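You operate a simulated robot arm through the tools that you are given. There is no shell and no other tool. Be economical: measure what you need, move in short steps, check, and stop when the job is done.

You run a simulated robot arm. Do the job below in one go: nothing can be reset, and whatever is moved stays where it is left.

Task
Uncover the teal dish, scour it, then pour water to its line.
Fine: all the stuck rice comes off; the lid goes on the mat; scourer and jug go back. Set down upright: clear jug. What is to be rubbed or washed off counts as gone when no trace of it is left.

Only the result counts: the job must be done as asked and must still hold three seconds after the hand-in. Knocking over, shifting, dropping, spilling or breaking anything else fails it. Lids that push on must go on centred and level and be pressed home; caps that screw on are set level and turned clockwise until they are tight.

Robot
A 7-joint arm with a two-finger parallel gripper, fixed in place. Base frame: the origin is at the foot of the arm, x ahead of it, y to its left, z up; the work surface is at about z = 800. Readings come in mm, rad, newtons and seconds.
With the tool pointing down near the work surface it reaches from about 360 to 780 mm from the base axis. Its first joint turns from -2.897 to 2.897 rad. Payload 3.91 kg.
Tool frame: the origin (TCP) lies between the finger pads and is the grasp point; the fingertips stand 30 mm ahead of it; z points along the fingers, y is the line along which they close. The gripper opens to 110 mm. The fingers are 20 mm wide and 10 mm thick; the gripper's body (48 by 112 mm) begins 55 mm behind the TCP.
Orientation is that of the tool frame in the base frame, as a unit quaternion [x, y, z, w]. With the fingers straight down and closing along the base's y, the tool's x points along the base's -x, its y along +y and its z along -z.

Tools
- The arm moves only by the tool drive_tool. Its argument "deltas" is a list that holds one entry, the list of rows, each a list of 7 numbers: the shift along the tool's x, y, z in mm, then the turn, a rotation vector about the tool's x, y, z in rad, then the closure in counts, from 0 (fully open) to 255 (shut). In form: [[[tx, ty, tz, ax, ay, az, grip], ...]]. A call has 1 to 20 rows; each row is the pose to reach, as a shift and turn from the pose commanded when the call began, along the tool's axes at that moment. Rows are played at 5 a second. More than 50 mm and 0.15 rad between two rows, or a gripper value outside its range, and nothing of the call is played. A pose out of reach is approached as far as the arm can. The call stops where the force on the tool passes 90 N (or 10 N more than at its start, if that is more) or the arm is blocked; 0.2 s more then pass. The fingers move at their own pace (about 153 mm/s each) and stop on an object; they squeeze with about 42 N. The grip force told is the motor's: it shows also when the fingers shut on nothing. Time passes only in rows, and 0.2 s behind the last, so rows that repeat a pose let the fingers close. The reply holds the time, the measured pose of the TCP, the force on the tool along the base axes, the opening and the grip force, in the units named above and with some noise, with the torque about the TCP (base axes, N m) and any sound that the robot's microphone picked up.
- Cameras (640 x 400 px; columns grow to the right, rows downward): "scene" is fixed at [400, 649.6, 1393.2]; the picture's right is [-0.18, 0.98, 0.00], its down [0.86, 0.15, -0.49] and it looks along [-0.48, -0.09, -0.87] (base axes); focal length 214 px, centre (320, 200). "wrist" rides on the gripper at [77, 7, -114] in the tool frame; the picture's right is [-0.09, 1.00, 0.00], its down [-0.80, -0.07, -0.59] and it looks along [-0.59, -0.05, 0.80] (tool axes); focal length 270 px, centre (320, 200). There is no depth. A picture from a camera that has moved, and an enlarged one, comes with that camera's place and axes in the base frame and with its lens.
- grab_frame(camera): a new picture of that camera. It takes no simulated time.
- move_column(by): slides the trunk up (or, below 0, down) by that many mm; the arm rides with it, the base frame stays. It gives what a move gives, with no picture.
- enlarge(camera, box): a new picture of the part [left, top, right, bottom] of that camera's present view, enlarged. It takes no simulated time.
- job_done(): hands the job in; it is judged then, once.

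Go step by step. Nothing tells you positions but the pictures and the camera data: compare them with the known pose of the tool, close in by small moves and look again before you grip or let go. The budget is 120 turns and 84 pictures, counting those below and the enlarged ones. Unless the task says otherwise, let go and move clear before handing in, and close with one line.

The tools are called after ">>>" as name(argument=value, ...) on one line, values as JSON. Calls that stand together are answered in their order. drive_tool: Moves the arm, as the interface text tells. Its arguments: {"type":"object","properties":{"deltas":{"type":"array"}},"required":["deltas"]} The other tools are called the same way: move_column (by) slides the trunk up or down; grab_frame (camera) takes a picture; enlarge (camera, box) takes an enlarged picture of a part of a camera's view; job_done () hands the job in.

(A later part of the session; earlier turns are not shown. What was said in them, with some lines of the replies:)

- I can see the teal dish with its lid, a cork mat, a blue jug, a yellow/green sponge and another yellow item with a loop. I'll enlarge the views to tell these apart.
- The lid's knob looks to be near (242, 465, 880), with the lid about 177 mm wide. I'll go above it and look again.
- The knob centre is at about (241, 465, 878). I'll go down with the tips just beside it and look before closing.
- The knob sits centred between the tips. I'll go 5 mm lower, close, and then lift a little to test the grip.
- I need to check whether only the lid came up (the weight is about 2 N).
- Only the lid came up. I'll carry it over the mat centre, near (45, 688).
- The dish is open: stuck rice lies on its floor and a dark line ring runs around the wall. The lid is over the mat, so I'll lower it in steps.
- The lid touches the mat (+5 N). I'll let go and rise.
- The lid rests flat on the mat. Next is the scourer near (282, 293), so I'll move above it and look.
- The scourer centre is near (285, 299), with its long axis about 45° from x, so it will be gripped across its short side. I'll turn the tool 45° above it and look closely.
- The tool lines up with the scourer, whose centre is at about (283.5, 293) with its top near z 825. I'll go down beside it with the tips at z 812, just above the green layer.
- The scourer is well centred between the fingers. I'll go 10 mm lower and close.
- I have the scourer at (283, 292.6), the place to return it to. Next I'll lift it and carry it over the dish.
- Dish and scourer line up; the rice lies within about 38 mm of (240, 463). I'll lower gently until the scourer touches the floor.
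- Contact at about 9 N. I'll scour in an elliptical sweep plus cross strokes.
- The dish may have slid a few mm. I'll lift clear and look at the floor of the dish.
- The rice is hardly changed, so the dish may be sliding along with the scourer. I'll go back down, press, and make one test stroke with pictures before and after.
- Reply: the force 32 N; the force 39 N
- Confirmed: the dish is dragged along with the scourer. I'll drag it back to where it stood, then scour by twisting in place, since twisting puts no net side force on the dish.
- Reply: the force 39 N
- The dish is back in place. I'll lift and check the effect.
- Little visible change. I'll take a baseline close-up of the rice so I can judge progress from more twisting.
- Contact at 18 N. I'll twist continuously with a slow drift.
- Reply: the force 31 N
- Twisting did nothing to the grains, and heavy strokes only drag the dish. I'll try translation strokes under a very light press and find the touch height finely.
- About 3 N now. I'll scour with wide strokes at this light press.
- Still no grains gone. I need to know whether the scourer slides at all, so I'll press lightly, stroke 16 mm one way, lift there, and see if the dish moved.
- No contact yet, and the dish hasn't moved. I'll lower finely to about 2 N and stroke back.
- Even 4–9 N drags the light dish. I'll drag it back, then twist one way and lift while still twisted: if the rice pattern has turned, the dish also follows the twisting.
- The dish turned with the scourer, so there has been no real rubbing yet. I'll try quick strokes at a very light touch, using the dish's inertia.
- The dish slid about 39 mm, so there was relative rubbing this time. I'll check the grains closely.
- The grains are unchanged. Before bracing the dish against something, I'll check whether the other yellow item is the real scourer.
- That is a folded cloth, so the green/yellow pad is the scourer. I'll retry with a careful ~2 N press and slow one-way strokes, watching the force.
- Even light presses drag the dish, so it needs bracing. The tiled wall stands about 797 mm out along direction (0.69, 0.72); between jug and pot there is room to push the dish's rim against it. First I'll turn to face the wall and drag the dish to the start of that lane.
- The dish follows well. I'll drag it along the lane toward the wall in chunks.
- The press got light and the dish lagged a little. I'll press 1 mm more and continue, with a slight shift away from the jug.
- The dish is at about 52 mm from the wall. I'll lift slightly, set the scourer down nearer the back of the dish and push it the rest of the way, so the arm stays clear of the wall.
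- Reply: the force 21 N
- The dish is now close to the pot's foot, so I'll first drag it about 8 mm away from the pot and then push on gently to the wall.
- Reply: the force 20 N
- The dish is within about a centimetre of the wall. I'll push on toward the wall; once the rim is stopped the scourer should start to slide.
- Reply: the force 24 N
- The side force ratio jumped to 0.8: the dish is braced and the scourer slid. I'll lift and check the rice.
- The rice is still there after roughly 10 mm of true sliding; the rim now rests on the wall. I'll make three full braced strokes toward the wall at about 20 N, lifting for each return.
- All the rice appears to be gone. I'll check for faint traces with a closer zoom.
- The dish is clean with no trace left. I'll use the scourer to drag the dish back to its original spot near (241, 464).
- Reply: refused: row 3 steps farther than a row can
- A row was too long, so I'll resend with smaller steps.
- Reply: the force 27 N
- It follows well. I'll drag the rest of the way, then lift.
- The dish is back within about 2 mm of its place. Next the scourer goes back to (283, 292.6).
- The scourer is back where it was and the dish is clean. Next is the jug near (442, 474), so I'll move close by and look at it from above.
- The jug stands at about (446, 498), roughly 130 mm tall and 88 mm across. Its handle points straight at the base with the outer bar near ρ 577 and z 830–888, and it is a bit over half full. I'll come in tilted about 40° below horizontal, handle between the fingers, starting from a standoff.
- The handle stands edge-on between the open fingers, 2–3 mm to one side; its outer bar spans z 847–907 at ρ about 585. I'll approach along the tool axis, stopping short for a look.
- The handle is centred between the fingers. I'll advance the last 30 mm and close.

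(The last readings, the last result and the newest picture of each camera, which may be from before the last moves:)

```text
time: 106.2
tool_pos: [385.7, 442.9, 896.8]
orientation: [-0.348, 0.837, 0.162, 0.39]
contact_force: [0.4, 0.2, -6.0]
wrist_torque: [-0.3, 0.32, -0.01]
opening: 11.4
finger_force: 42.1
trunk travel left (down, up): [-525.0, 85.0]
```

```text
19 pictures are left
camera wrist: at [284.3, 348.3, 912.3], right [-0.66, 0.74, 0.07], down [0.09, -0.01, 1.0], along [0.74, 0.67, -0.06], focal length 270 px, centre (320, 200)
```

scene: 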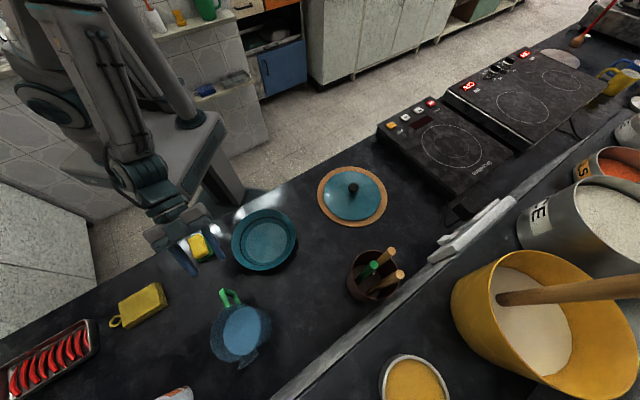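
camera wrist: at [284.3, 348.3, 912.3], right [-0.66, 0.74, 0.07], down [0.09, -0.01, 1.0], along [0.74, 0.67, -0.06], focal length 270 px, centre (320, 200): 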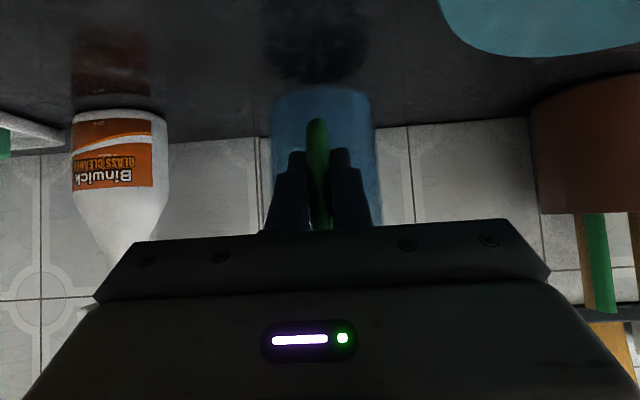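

The jug is held firmly (about 6 N, no slip). I'll lift it clear of the dish rim and carry it smoothly round, turned so the spout comes over the dish.

>>> drive_tool(deltas=[[[-8, 0, -7, 0, 0, 0, 255], [-20, 0, -17, 0, 0, 0, 255], [-34, 0, -29, 0, 0, 0, 255], [-46, 0, -39, 0, 0, 0, 255], [-52, 0, -44, 0, 0, 0, 255], [-52, 0, -44, 0, 0, 0, 255]]])

>>> drive_tool(deltas=[[[4, 2, -5, -0.007, 0, -0.006, 255], [14, 8, -16, -0.024, 0, -0.02, 255], [27, 16, -33, -0.048, 0, -0.04, 255], [42, 24, -50, -0.072, 0, -0.06, 255], [57, 33, -67, -0.098, 0, -0.082, 255], [72, 42, -85, -0.124, 0, -0.104, 255], [87, 51, -103, -0.15, 0, -0.126, 255], [102, 59, -121, -0.176, 0, -0.148, 255], [116, 68, -138, -0.203, 0, -0.17, 255], [127, 74, -152, -0.222, 0, -0.187, 255], [134, 78, -160, -0.234, 0, -0.196, 255], [137, 80, -163, -0.239, 0, -0.2, 255], [137, 80, -163, -0.239, 0, -0.2, 255]]])

>>> enlarge(camera="scene", box=[180, 150, 340, 290])

```text
time: 107.6
tool_pos: [385.7, 441.8, 965.7]
orientation: [-0.347, 0.837, 0.162, 0.391]
contact_force: [0.3, -0.6, -4.7]
wrist_torque: [-0.28, 0.31, -0.02]
opening: 11.1
finger_force: 42.4
trunk travel left (down, up): [-525.0, 85.0]
```

```text
time: 110.4
tool_pos: [192.5, 414.4, 975.4]
orientation: [-0.474, 0.773, 0.221, 0.359]
contact_force: [0.2, -0.7, -5.8]
wrist_torque: [-0.4, 0.2, 0.0]
opening: 11.2
finger_force: 41.8
out of reach, approached as far as the arm can: row 7, 8, 9, 10, 11, 12, 13
trunk travel left (down, up): [-525.0, 85.0]
```

```text
2.86 times, centred on (260, 220) of scene
camera zoom: at [400.0, 649.6, 1393.2], right [-0.18, 0.98, 0.0], down [0.86, 0.15, -0.49], along [-0.48, -0.09, -0.87], focal length 613 px, centre (491, 143)
```

zoom: 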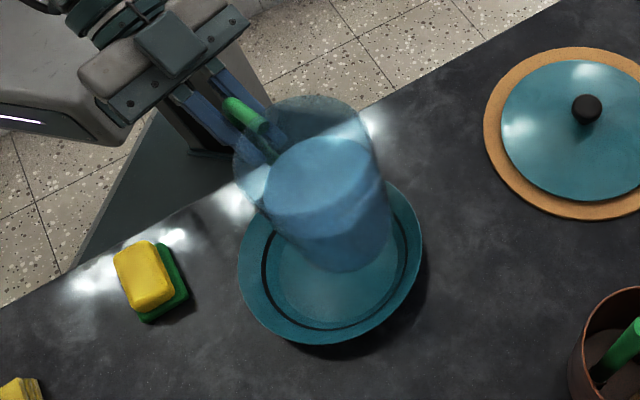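

The arm couldn't reach in that far with the tool still so flat. As the jug tips, the tool turns downward and reach improves, so I'll tip 0.6 rad (below the pouring angle) and read where it goes.

>>> drive_tool(deltas=[[[0, 0, 0, 0, 0.08, 0, 255], [0, 0, 0, 0, 0.16, 0, 255], [0, 0, 0, 0, 0.24, 0, 255], [0, 0, 0, 0, 0.32, 0, 255], [0, 0, 0, 0, 0.4, 0, 255], [0, 0, 0, 0, 0.48, 0, 255], [0, 0, 0, 0, 0.54, 0, 255], [0, 0, 0, 0, 0.6, 0, 255], [0, 0, 0, 0, 0.6, 0, 255]]])

>>> enlarge(camera="scene", box=[180, 150, 340, 290])

```text
time: 112.4
tool_pos: [192.3, 414.8, 975.6]
orientation: [-0.517, 0.845, 0.071, 0.116]
contact_force: [-0.2, 0.0, -6.3]
wrist_torque: [-0.25, 0.14, 0.02]
opening: 11.0
finger_force: 42.1
trunk travel left (down, up): [-525.0, 85.0]
```

```text
2.86 times, centred on (260, 220) of scene
camera zoom: at [400.0, 649.6, 1393.2], right [-0.18, 0.98, 0.0], down [0.86, 0.15, -0.49], along [-0.48, -0.09, -0.87], focal length 613 px, centre (491, 143)
```

zoom: 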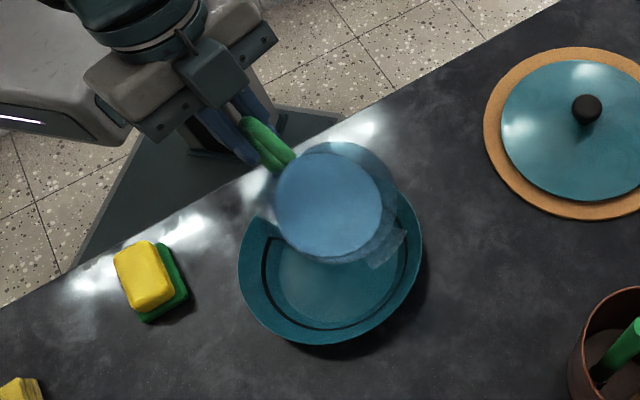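

The pose holds, with the jug tipped 34° and no water out yet. I'll move inward and lower so the spout comes over the dish centre.

>>> drive_tool(deltas=[[[10, -3, 2, 0, 0, 0, 255], [25, -7, 6, 0, 0, 0, 255], [42, -11, 10, 0, 0, 0, 255], [58, -15, 13, 0, 0, 0, 255], [68, -17, 15.5, 0, 0, 0, 255], [72, -18.5, 16.3, 0, 0, 0, 255], [72, -18.5, 16.3, 0, 0, 0, 255]]])

>>> enlarge(camera="scene", box=[180, 150, 340, 290])

```text
time: 114.0
tool_pos: [179.1, 347.9, 940.5]
orientation: [-0.516, 0.846, 0.072, 0.117]
contact_force: [4.0, 7.9, 17.6]
wrist_torque: [1.53, -0.13, -0.25]
opening: 11.2
finger_force: 41.6
trunk travel left (down, up): [-525.0, 85.0]
```

```text
2.86 times, centred on (260, 220) of scene
camera zoom: at [400.0, 649.6, 1393.2], right [-0.18, 0.98, 0.0], down [0.86, 0.15, -0.49], along [-0.48, -0.09, -0.87], focal length 613 px, centre (491, 143)
```

zoom: 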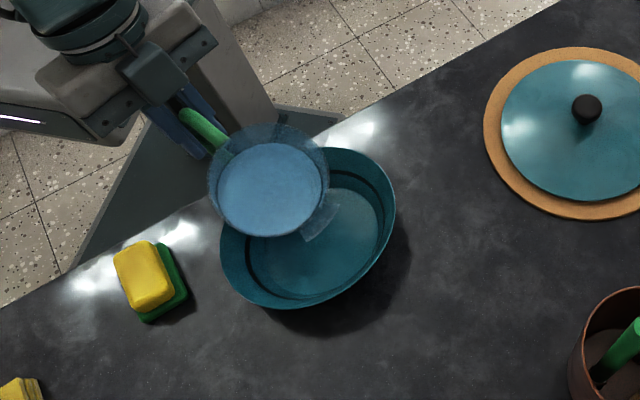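

The jug's bottom edge touched the dish rim and nudged it. I'll raise straight up gently.

>>> drive_tool(deltas=[[[-2.7, 0, -9.6, 0, 0, 0, 255], [-5.4, 0, -19.3, 0, 0, 0, 255], [-9.4, 0, -33.7, 0, 0, 0, 255], [-14.8, 0, -53, 0, 0, 0, 255], [-18.8, 0, -67.4, 0, 0, 0, 255], [-18.8, 0, -67.4, 0, 0, 0, 255]]])

>>> enlarge(camera="scene", box=[180, 150, 340, 290])

```text
time: 115.4
tool_pos: [178.4, 347.2, 1010.0]
orientation: [-0.516, 0.846, 0.071, 0.116]
contact_force: [0.2, -0.7, -6.0]
wrist_torque: [-0.33, 0.12, 0.0]
opening: 11.3
finger_force: 41.9
trunk travel left (down, up): [-525.0, 85.0]
```

```text
2.86 times, centred on (260, 220) of scene
camera zoom: at [400.0, 649.6, 1393.2], right [-0.18, 0.98, 0.0], down [0.86, 0.15, -0.49], along [-0.48, -0.09, -0.87], focal length 613 px, centre (491, 143)
```

zoom: 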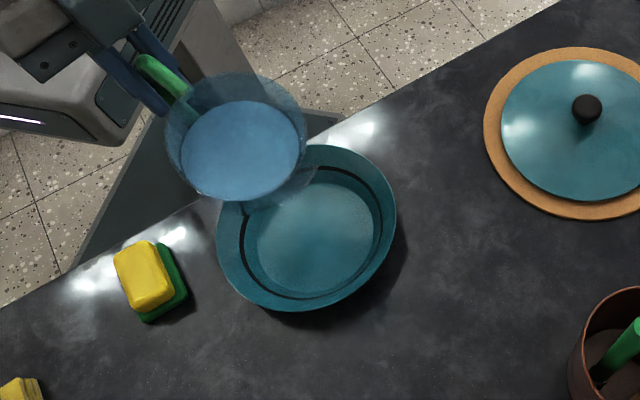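

The dish stands flat, nudged to about (213, 433), and no water is lost. To get better reach and keep the jug's bottom edge off the rim, I'll stay high and turn the jug so the spout points along about +10° from x, pouring from the side.

>>> drive_tool(deltas=[[[-0.5, 6, 0.1, 0.013, 0, 0.045, 255], [-1.5, 18, 0.4, 0.038, 0, 0.137, 255], [-2.5, 30, 0.7, 0.064, 0, 0.228, 255], [-3.5, 43, 1, 0.091, 0, 0.325, 255], [-4.5, 56, 1.3, 0.118, 0, 0.425, 255], [-5.5, 69, 1.6, 0.146, 0, 0.525, 255], [-6.5, 82, 1.9, 0.175, 0, 0.625, 255], [-7.5, 94, 2.2, 0.2, 0, 0.716, 255], [-8.5, 105, 2.4, 0.223, 0, 0.8, 255], [-9.2, 113, 2.6, 0.24, 0, 0.86, 255], [-9.5, 117, 2.7, 0.248, 0, 0.889, 255], [-9.5, 117, 2.7, 0.248, 0, 0.889, 255]]])

>>> enlarge(camera="scene", box=[180, 130, 340, 290])

>>> grab_frame(camera="wrist")

```text
time: 118.0
tool_pos: [80.9, 410.7, 1008.6]
orientation: [-0.086, 0.987, 0.012, 0.135]
contact_force: [-0.1, 0.6, -5.2]
wrist_torque: [-0.07, 0.32, 0.0]
opening: 11.3
finger_force: 42.1
trunk travel left (down, up): [-525.0, 85.0]
```

```text
2.50 times, centred on (260, 210) of scene
camera zoom: at [400.0, 649.6, 1393.2], right [-0.18, 0.98, 0.0], down [0.86, 0.15, -0.49], along [-0.48, -0.09, -0.87], focal length 536 px, centre (470, 175)
```

zoom: 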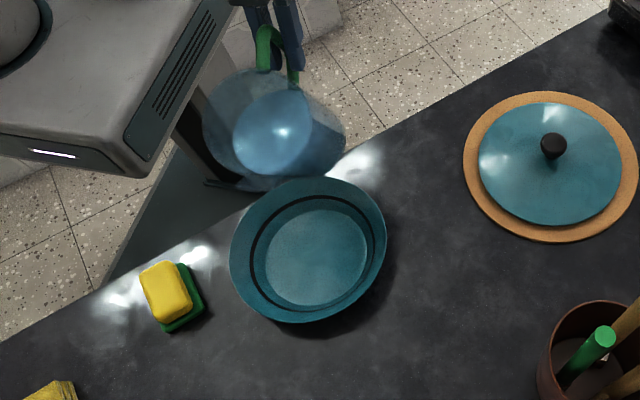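

```text
13 pictures are left
camera wrist: at [-24.3, 397.2, 1099.0], right [-0.09, 1.0, 0.02], down [0.61, 0.04, 0.79], along [0.78, 0.08, -0.62], focal length 270 px, centre (320, 200)
```

wrist: 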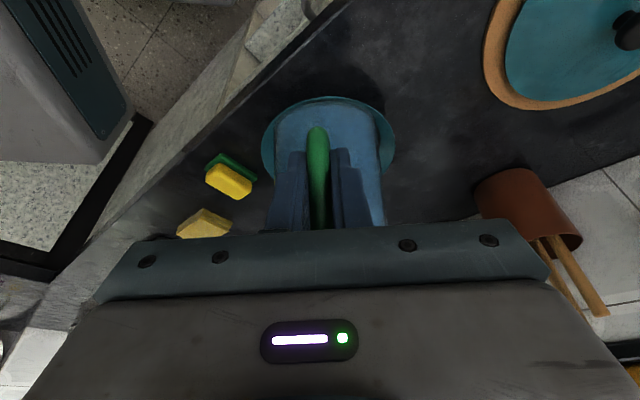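

The jug lines up over the dish with the spout above its centre. I'll tip to about 46°, just below where I expect water to start, and lower slightly.

>>> drive_tool(deltas=[[[0, 0, 0, 0, 0.05, 0, 255], [0, 0, 0, 0, 0.1, 0, 255], [0, 0, 5, 0, 0.15, 0, 255], [0, 0, 10, 0, 0.2, 0, 255], [0, 0, 15, 0, 0.22, 0, 255], [0, 0, 20, 0, 0.22, 0, 255]]])

>>> enlarge(camera="scene", box=[190, 150, 310, 270])

```text
time: 119.4
tool_pos: [84.7, 412.7, 990.8]
orientation: [-0.087, 0.996, 0.003, 0.026]
contact_force: [0.5, -0.1, -5.9]
wrist_torque: [-0.11, 0.29, -0.03]
opening: 11.2
finger_force: 41.5
trunk travel left (down, up): [-525.0, 85.0]
```

```text
3.33 times, centred on (250, 210) of scene
camera zoom: at [400.0, 649.6, 1393.2], right [-0.18, 0.98, 0.0], down [0.86, 0.15, -0.49], along [-0.48, -0.09, -0.87], focal length 715 px, centre (553, 167)
```

zoom: 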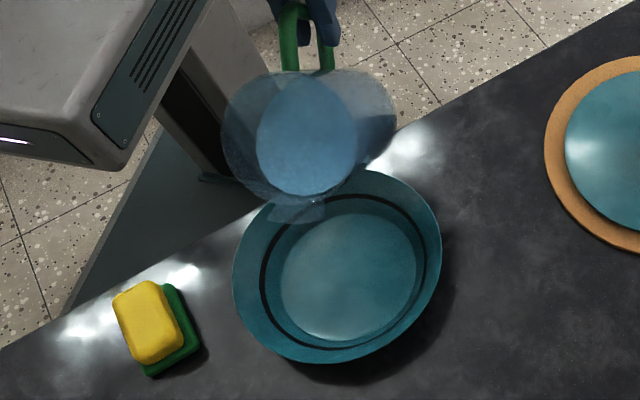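

The spout is right over the dish centre at 47°. I'll tip on in small steps, keeping the spout in place and watching weight and picture.

>>> drive_tool(deltas=[[[-2, 0, 0, 0, 0.025, 0, 255], [-4, 0, 0, 0, 0.05, 0, 255], [-6, 0, 0, 0, 0.075, 0, 255], [-8, 0, 0, 0, 0.1, 0, 255], [-8, 0, 0, 0, 0.1, 0, 255], [-8, 0, 0, 0, 0.1, 0, 255], [-8, 0, 0, 0, 0.1, 0, 255], [-8, 0, 0, 0, 0.1, 0, 255]]])

>>> enlarge(camera="scene", box=[190, 150, 310, 270])

```text
time: 121.2
tool_pos: [92.7, 413.5, 990.3]
orientation: [-0.087, 0.996, -0.002, -0.023]
contact_force: [0.0, -0.2, -5.0]
wrist_torque: [-0.05, 0.22, 0.04]
opening: 11.3
finger_force: 41.9
trunk travel left (down, up): [-525.0, 85.0]
```

```text
3.33 times, centred on (250, 210) of scene
camera zoom: at [400.0, 649.6, 1393.2], right [-0.18, 0.98, 0.0], down [0.86, 0.15, -0.49], along [-0.48, -0.09, -0.87], focal length 715 px, centre (553, 167)
```

zoom: 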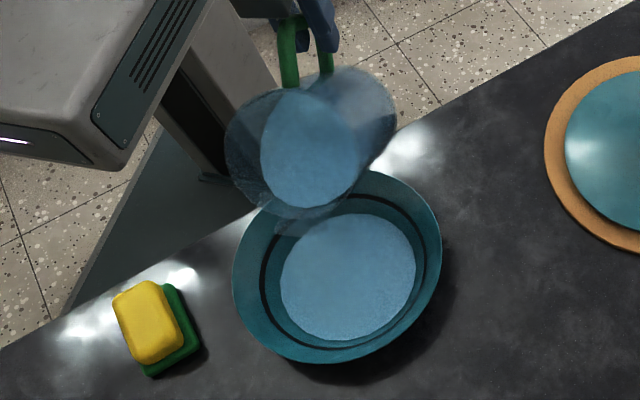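

Water is landing neatly in the dish. I'll go another step.

>>> drive_tool(deltas=[[[-2, 0, 0, 0, 0.025, 0, 255], [-4, 0, 0, 0, 0.05, 0, 255], [-6, 0, 0, 0, 0.075, 0, 255], [-8, 0, 0, 0, 0.1, 0, 255], [-8, 0, 0, 0, 0.1, 0, 255], [-8, 0, 0, 0, 0.1, 0, 255], [-8, 0, 0, 0, 0.1, 0, 255], [-8, 0, 0, 0, 0.1, 0, 255]]])

>>> enlarge(camera="scene", box=[200, 170, 300, 260])

```text
time: 123.0
tool_pos: [100.6, 413.8, 991.0]
orientation: [-0.087, 0.993, -0.007, -0.073]
contact_force: [0.5, -0.5, -5.4]
wrist_torque: [-0.02, 0.17, 0.0]
opening: 11.0
finger_force: 41.7
trunk travel left (down, up): [-525.0, 85.0]
```

```text
4.44 times, centred on (250, 215) of scene
camera zoom: at [400.0, 649.6, 1393.2], right [-0.18, 0.98, 0.0], down [0.86, 0.15, -0.49], along [-0.48, -0.09, -0.87], focal length 953 px, centre (631, 133)
```

zoom: 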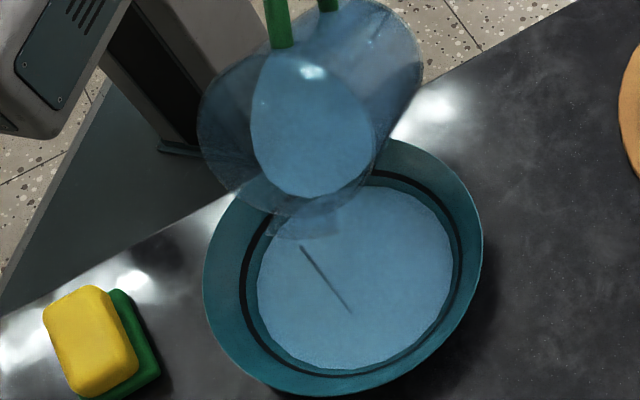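

The water is rising toward the line, with perhaps 5 mm still to go. I'll tip another 0.07 rad and hold.

>>> drive_tool(deltas=[[[-2, 0, 0, 0, 0.02, 0, 255], [-3, 0, 0, 0, 0.04, 0, 255], [-5, 0, 0, 0, 0.055, 0, 255], [-6, 0, 0, 0, 0.07, 0, 255], [-6, 0, 0, 0, 0.07, 0, 255], [-6, 0, 0, 0, 0.07, 0, 255], [-6, 0, 0, 0, 0.07, 0, 255], [-6, 0, 0, 0, 0.07, 0, 255], [-6, 0, 0, 0, 0.07, 0, 255]]])

>>> enlarge(camera="scene", box=[200, 170, 300, 260])

```text
time: 125.0
tool_pos: [107.3, 414.1, 988.8]
orientation: [-0.087, 0.99, -0.009, -0.108]
contact_force: [-0.6, 0.7, -4.1]
wrist_torque: [-0.05, 0.16, 0.0]
opening: 11.3
finger_force: 42.3
trunk travel left (down, up): [-525.0, 85.0]
```

```text
4.44 times, centred on (250, 215) of scene
camera zoom: at [400.0, 649.6, 1393.2], right [-0.18, 0.98, 0.0], down [0.86, 0.15, -0.49], along [-0.48, -0.09, -0.87], focal length 953 px, centre (631, 133)
```

zoom: 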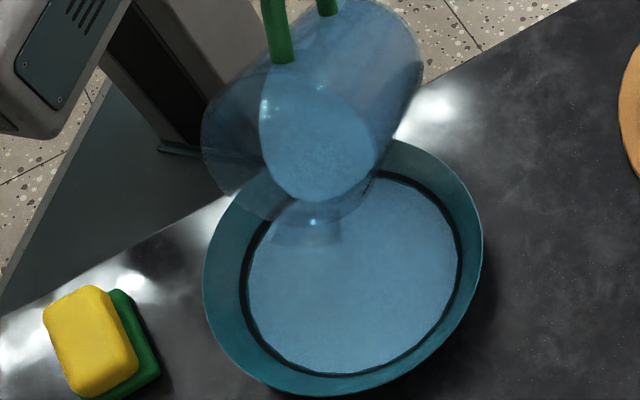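

The water now touches the lower edge of the line. I'll hold to let the flow finish and look closely.

>>> drive_tool(deltas=[[[0, 0, 0, 0, 0, 0, 255], [0, 0, 0, 0, 0, 0, 255], [0, 0, 0, 0, 0, 0, 255], [0, 0, 0, 0, 0, 0, 255], [0, 0, 0, 0, 0, 0, 255]]])

>>> enlarge(camera="scene", box=[220, 195, 290, 260])

```text
time: 126.2
tool_pos: [106.3, 415.1, 990.6]
orientation: [-0.088, 0.99, -0.009, -0.108]
contact_force: [0.6, -0.7, -4.0]
wrist_torque: [0.0, 0.13, 0.0]
opening: 11.2
finger_force: 41.9
trunk travel left (down, up): [-525.0, 85.0]
```

```text
6.15 times, centred on (255, 228) of scene
camera zoom: at [400.0, 649.6, 1393.2], right [-0.18, 0.98, 0.0], down [0.86, 0.15, -0.49], along [-0.48, -0.09, -0.87], focal length 1320 px, centre (720, 31)
```

zoom: 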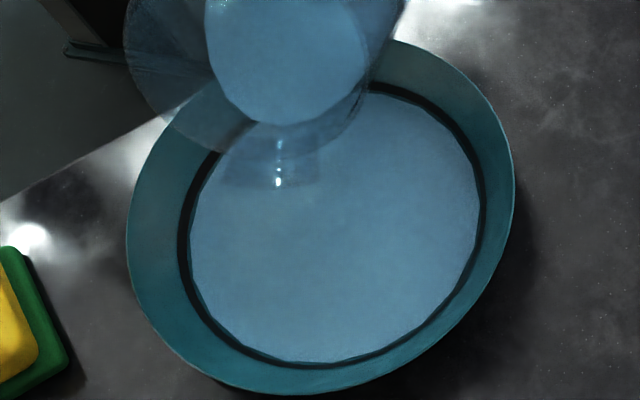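

A thin gap to the middle of the band remains and it is still dripping. I'll tip 0.03 rad more, hold and check.

>>> drive_tool(deltas=[[[-1, 0, 0, 0, 0.015, 0, 255], [-2, 0, 0, 0, 0.03, 0, 255], [-2, 0, 0, 0, 0.03, 0, 255], [-2, 0, 0, 0, 0.03, 0, 255], [-2, 0, 0, 0, 0.03, 0, 255], [-2, 0, 0, 0, 0.03, 0, 255]]])

>>> enlarge(camera="scene", box=[220, 195, 290, 260])

```text
time: 127.6
tool_pos: [109.2, 414.5, 989.7]
orientation: [-0.086, 0.989, -0.01, -0.123]
contact_force: [-0.6, -0.9, -4.5]
wrist_torque: [-0.02, 0.1, 0.0]
opening: 11.1
finger_force: 42.1
trunk travel left (down, up): [-525.0, 85.0]
```

```text
6.15 times, centred on (255, 228) of scene
camera zoom: at [400.0, 649.6, 1393.2], right [-0.18, 0.98, 0.0], down [0.86, 0.15, -0.49], along [-0.48, -0.09, -0.87], focal length 1320 px, centre (720, 31)
```

zoom: 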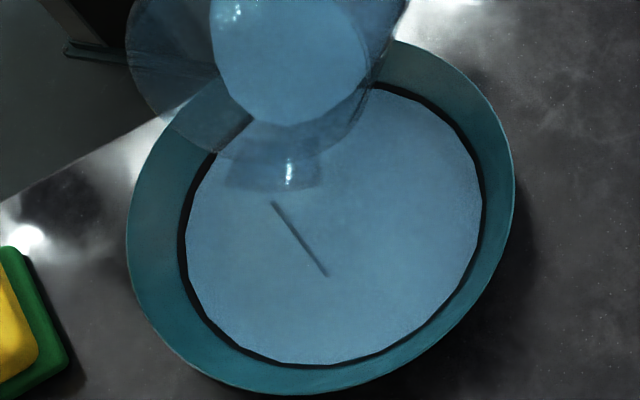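

The water is now at about the middle of the band, so I'll tip back at once.

>>> drive_tool(deltas=[[[0, 0, 0, 0, -0.13, 0, 255], [0, 0, 0, 0, -0.26, 0, 255], [0, 0, -5, 0, -0.36, 0, 255], [0, 0, -15, 0, -0.44, 0, 255], [0, 0, -25, 0, -0.5, 0, 255], [0, 0, -30, 0, -0.5, 0, 255]]])

>>> enlarge(camera="scene", box=[220, 195, 290, 260])

```text
time: 129.0
tool_pos: [116.7, 416.8, 1017.9]
orientation: [-0.085, 0.988, 0.011, 0.126]
contact_force: [-0.7, 0.7, -4.0]
wrist_torque: [-0.04, 0.24, -0.05]
opening: 11.1
finger_force: 41.7
trunk travel left (down, up): [-525.0, 85.0]
```

```text
6.15 times, centred on (255, 228) of scene
camera zoom: at [400.0, 649.6, 1393.2], right [-0.18, 0.98, 0.0], down [0.86, 0.15, -0.49], along [-0.48, -0.09, -0.87], focal length 1320 px, centre (720, 31)
```

zoom: 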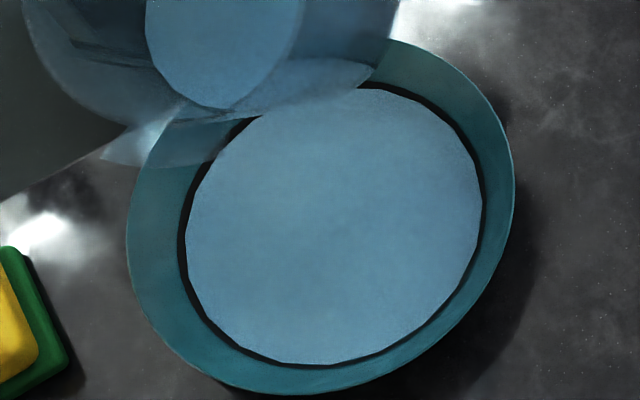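

The water stands on the line and nothing is spilled. I'll carry the jug back: first swing it out above its old spot, keeping it high.

>>> drive_tool(deltas=[[[-6, -3, 1, -0.005, 0, -0.02, 255], [-20, -9, 4, -0.017, 0, -0.066, 255], [-40, -19, 8, -0.035, 0, -0.133, 255], [-62, -29, 12, -0.054, 0, -0.206, 255], [-84, -39, 16, -0.073, 0, -0.279, 255], [-106, -49, 20, -0.092, 0, -0.352, 255], [-128, -59, 24, -0.111, 0, -0.425, 255], [-148, -69, 28, -0.129, 0, -0.492, 255], [-166, -77, 32, -0.144, 0, -0.55, 255], [-176, -82, 34, -0.152, 0, -0.583, 255], [-179, -83, 34, -0.154, 0, -0.591, 255], [-179, -83, 34, -0.154, 0, -0.591, 255]]])

>>> drive_tool(deltas=[[[-5, 0, 3, 0, -0.05, 0, 255], [-14, 0, 9, 0, -0.13, 0, 255], [-26, 0, 18, 0, -0.22, 0, 255], [-40, 0, 32, 0, -0.31, 0, 255], [-55, 0, 48, 0, -0.4, 0, 255], [-69, 0, 65, 0, -0.49, 0, 255], [-80, 0, 80, 0, -0.57, 0, 255], [-86, 0, 90, 0, -0.618, 0, 255], [-86, 0, 90, 0, -0.618, 0, 255]]])

>>> enlarge(camera="scene", box=[170, 180, 330, 380])

```text
time: 131.6
tool_pos: [309.8, 365.8, 1030.1]
orientation: [-0.379, 0.917, 0.049, 0.116]
contact_force: [-0.5, -0.2, -3.2]
wrist_torque: [-0.19, 0.19, -0.04]
opening: 11.4
finger_force: 41.9
trunk travel left (down, up): [-525.0, 85.0]
```

```text
time: 133.6
tool_pos: [384.4, 440.1, 964.2]
orientation: [-0.345, 0.838, 0.162, 0.39]
contact_force: [0.0, 0.3, -3.8]
wrist_torque: [-0.21, 0.2, -0.01]
opening: 11.2
finger_force: 41.6
trunk travel left (down, up): [-525.0, 85.0]
```

```text
2.00 times, centred on (250, 280) of scene
camera zoom: at [400.0, 649.6, 1393.2], right [-0.18, 0.98, 0.0], down [0.86, 0.15, -0.49], along [-0.48, -0.09, -0.87], focal length 429 px, centre (460, 40)
```

zoom: 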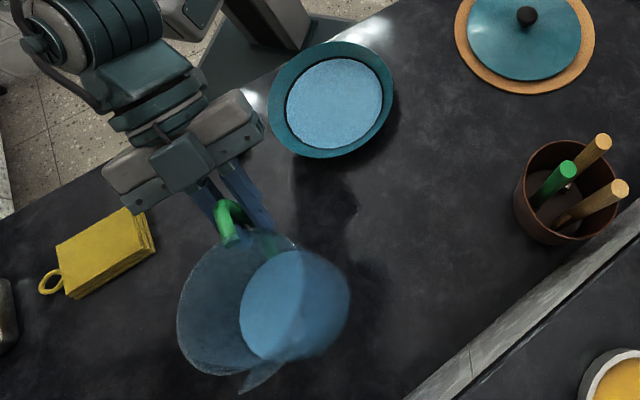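

The jug is back above its old spot in the original attitude. I'll check from the wrist whether it has tilted in the grip.

>>> grab_frame(camera="wrist")

```text
4 pictures are left
camera wrist: at [282.8, 346.9, 979.2], right [-0.66, 0.74, 0.07], down [0.09, -0.01, 1.0], along [0.74, 0.67, -0.06], focal length 270 px, centre (320, 200)
```

wrist: 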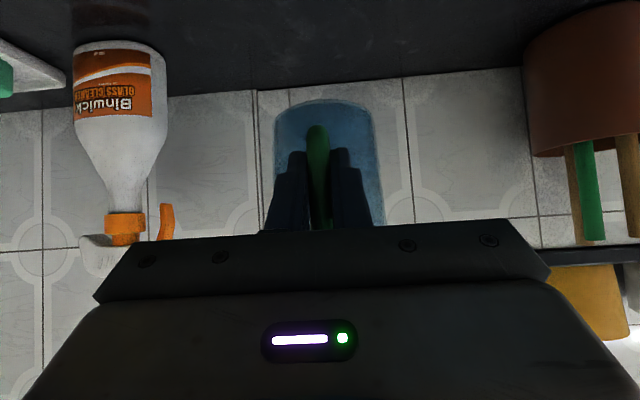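

The jug's base sits about 0.1 rad tilted back in the grip (from the bump), so I'll pitch forward by that to level it and lower it to just above the counter.

>>> drive_tool(deltas=[[[8, 0, 7, 0, 0.03, 0, 255], [22, 0.5, 19, 0, 0.06, 0, 255], [38, 0.7, 33, 0, 0.1, 0, 255], [50, 0.7, 44, 0, 0.1, 0, 255], [56.4, 0.7, 49.4, 0, 0.1, 0, 255], [56.4, 0.7, 49.4, 0, 0.1, 0, 255]]])

>>> grab_frame(camera="wrist")

```text
time: 135.0
tool_pos: [382.4, 442.3, 888.0]
orientation: [-0.354, 0.857, 0.145, 0.346]
contact_force: [-0.3, 0.8, -4.1]
wrist_torque: [-0.2, 0.23, -0.03]
opening: 11.3
finger_force: 41.7
trunk travel left (down, up): [-525.0, 85.0]
```

```text
3 pictures are left
camera wrist: at [284.3, 350.9, 917.3], right [-0.66, 0.75, 0.06], down [0.17, 0.06, 0.98], along [0.73, 0.66, -0.16], focal length 270 px, centre (320, 200)
```

wrist: 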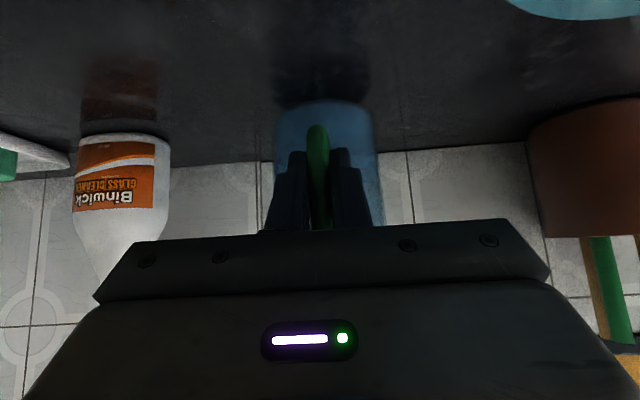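

>>> drive_tool(deltas=[[[2.8, 0, 2.9, 0, 0, 0, 255], [5.6, 0, 5.7, 0, 0, 0, 255], [5.6, 0, 5.7, 0, 0, 0, 255]]])

>>> drive_tool(deltas=[[[1.4, 0, 1.4, 0, 0, 0, 255], [1.4, 0, 1.4, 0, 0, 0, 255]]])

```text
time: 135.8
tool_pos: [384.1, 441.1, 881.8]
orientation: [-0.354, 0.856, 0.145, 0.347]
contact_force: [-0.5, -0.6, -3.8]
wrist_torque: [-0.22, 0.2, 0.02]
opening: 11.1
finger_force: 41.5
trunk travel left (down, up): [-525.0, 85.0]
```

```text
time: 136.4
tool_pos: [383.8, 442.8, 879.3]
orientation: [-0.354, 0.856, 0.145, 0.347]
contact_force: [-0.9, -0.2, -3.1]
wrist_torque: [-0.2, 0.18, 0.01]
opening: 11.3
finger_force: 42.0
trunk travel left (down, up): [-525.0, 85.0]
```

>>> drive_tool(deltas=[[[0.9, 0, 0.9, 0, 0, 0, 255], [0.9, 0, 0.9, 0, 0, 0, 255]]])

>>> drive_tool(deltas=[[[0.9, 0, 0.9, 0, 0, 0, 255], [0.9, 0, 0.9, 0, 0, 0, 255]]])

>>> drive_tool(deltas=[[[0.7, 0, 0.7, 0, 0, 0, 255], [0.7, 0, 0.7, 0, 0, 0, 255]]])

```text
time: 137.0
tool_pos: [384.0, 442.0, 877.4]
orientation: [-0.354, 0.856, 0.145, 0.347]
contact_force: [0.2, 0.7, -4.0]
wrist_torque: [-0.22, 0.17, 0.01]
opening: 11.4
finger_force: 42.3
trunk travel left (down, up): [-525.0, 85.0]
```

```text
time: 137.6
tool_pos: [385.0, 442.9, 876.3]
orientation: [-0.353, 0.856, 0.145, 0.347]
contact_force: [-0.2, 0.5, -2.9]
wrist_torque: [-0.19, 0.21, 0.02]
opening: 11.1
finger_force: 42.3
trunk travel left (down, up): [-525.0, 85.0]
```

```text
time: 138.2
tool_pos: [383.1, 441.6, 877.1]
orientation: [-0.353, 0.856, 0.145, 0.348]
contact_force: [-1.2, -0.8, 2.7]
wrist_torque: [-0.07, 0.07, 0.01]
opening: 11.0
finger_force: 42.1
trunk travel left (down, up): [-525.0, 85.0]
```

The base is touching, but the torque says its near edge touches first, so the jug is still slightly tipped back. I'll pitch forward in small steps while keeping that contact.

>>> drive_tool(deltas=[[[-0.7, 0, -0.7, 0, 0.025, 0, 255], [-0.7, 0, -0.7, 0, 0.025, 0, 255]]])

>>> drive_tool(deltas=[[[-0.7, 0, -0.7, 0, 0.025, 0, 255], [-0.7, 0, -0.7, 0, 0.025, 0, 255]]])

```text
time: 138.8
tool_pos: [384.0, 442.9, 877.3]
orientation: [-0.355, 0.86, 0.141, 0.338]
contact_force: [1.9, 2.1, 4.6]
wrist_torque: [0.42, -0.57, 0.03]
opening: 11.1
finger_force: 41.7
trunk travel left (down, up): [-525.0, 85.0]
```

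```text
time: 139.4
tool_pos: [384.0, 442.9, 878.8]
orientation: [-0.357, 0.864, 0.137, 0.327]
contact_force: [2.9, 2.9, 6.2]
wrist_torque: [0.9, -0.99, -0.02]
opening: 11.4
finger_force: 42.3
trunk travel left (down, up): [-525.0, 85.0]
```

The far edge came down in the first small step, so the base is flat and the second step overpressed. I'll back off most of that.

>>> drive_tool(deltas=[[[0.8, 0, 0.8, 0, -0.035, 0, 255], [0.8, 0, 0.8, 0, -0.035, 0, 255]]])

```text
time: 140.0
tool_pos: [383.4, 442.0, 875.7]
orientation: [-0.354, 0.86, 0.141, 0.34]
contact_force: [-2.4, -3.2, 8.4]
wrist_torque: [-0.1, 0.06, -0.04]
opening: 11.4
finger_force: 42.3
trunk travel left (down, up): [-525.0, 85.0]
```

Flat and balanced now. I'll open and back straight out along the tool axis.

>>> drive_tool(deltas=[[[0, 0, 0, 0, 0, 0, 220], [0, 0, 0, 0, 0, 0, 190], [0, 0, 0, 0, 0, 0, 150], [0, 0, 0, 0, 0, 0, 139], [0, 0, -15, 0, 0, 0, 139], [0, 0, -40, 0, 0, 0, 139], [0, 0, -80, 0, 0, 0, 139], [0, 0, -120, 0, 0, 0, 139], [0, 0, -120, 0, 0, 0, 139]]])

>>> grab_frame(camera="scene")

```text
time: 142.0
tool_pos: [324.6, 383.5, 963.0]
orientation: [-0.356, 0.858, 0.143, 0.341]
contact_force: [-0.3, 0.4, -0.6]
wrist_torque: [-0.01, -0.01, 0.03]
opening: 50.2
finger_force: 0.1
trunk travel left (down, up): [-525.0, 85.0]
```

```text
2 pictures are left
```

scene: 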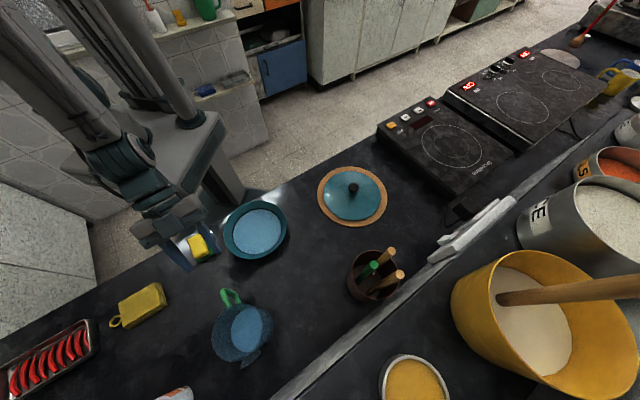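

The jug stands upright in its place with the handle and spout as before. I'll move the arm clear and take one last close look at the dish's water line.

>>> drive_tool(deltas=[[[0, 0, -40, 0, 0, 0, 139], [0, 0, -80, 0, 0, 0, 139], [0, 0, -80, 0, 0, 0, 139]]])

>>> enlarge(camera="scene", box=[215, 190, 295, 265])

```text
time: 142.8
tool_pos: [286.2, 344.3, 1022.0]
orientation: [-0.355, 0.859, 0.142, 0.341]
contact_force: [-0.1, 0.2, -0.1]
wrist_torque: [-0.03, 0.0, -0.03]
opening: 50.3
finger_force: 0.2
trunk travel left (down, up): [-525.0, 85.0]
```

```text
5.33 times, centred on (255, 228) of scene
camera zoom: at [400.0, 649.6, 1393.2], right [-0.18, 0.98, 0.0], down [0.86, 0.15, -0.49], along [-0.48, -0.09, -0.87], focal length 1144 px, centre (667, 53)
```

zoom: 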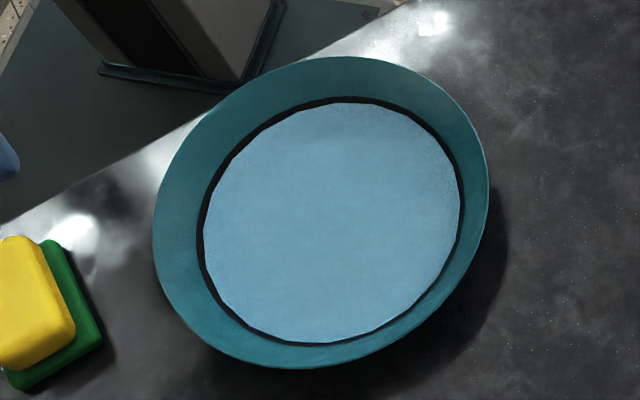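

The water stands on the line, the dish is clean, and the lid, scourer and jug are all in place with the arm clear. I'm handing in.

>>> job_done()

```text
The job is handed in.
```

The teal dish is uncovered, scoured clean and filled to its line; the lid is on the mat and the scourer and jug are back in their places, the jug upright. The dish itself now sits about 40 mm from where it started, because the jug bumped its rim before I poured, but it is flat and nothing spilled.
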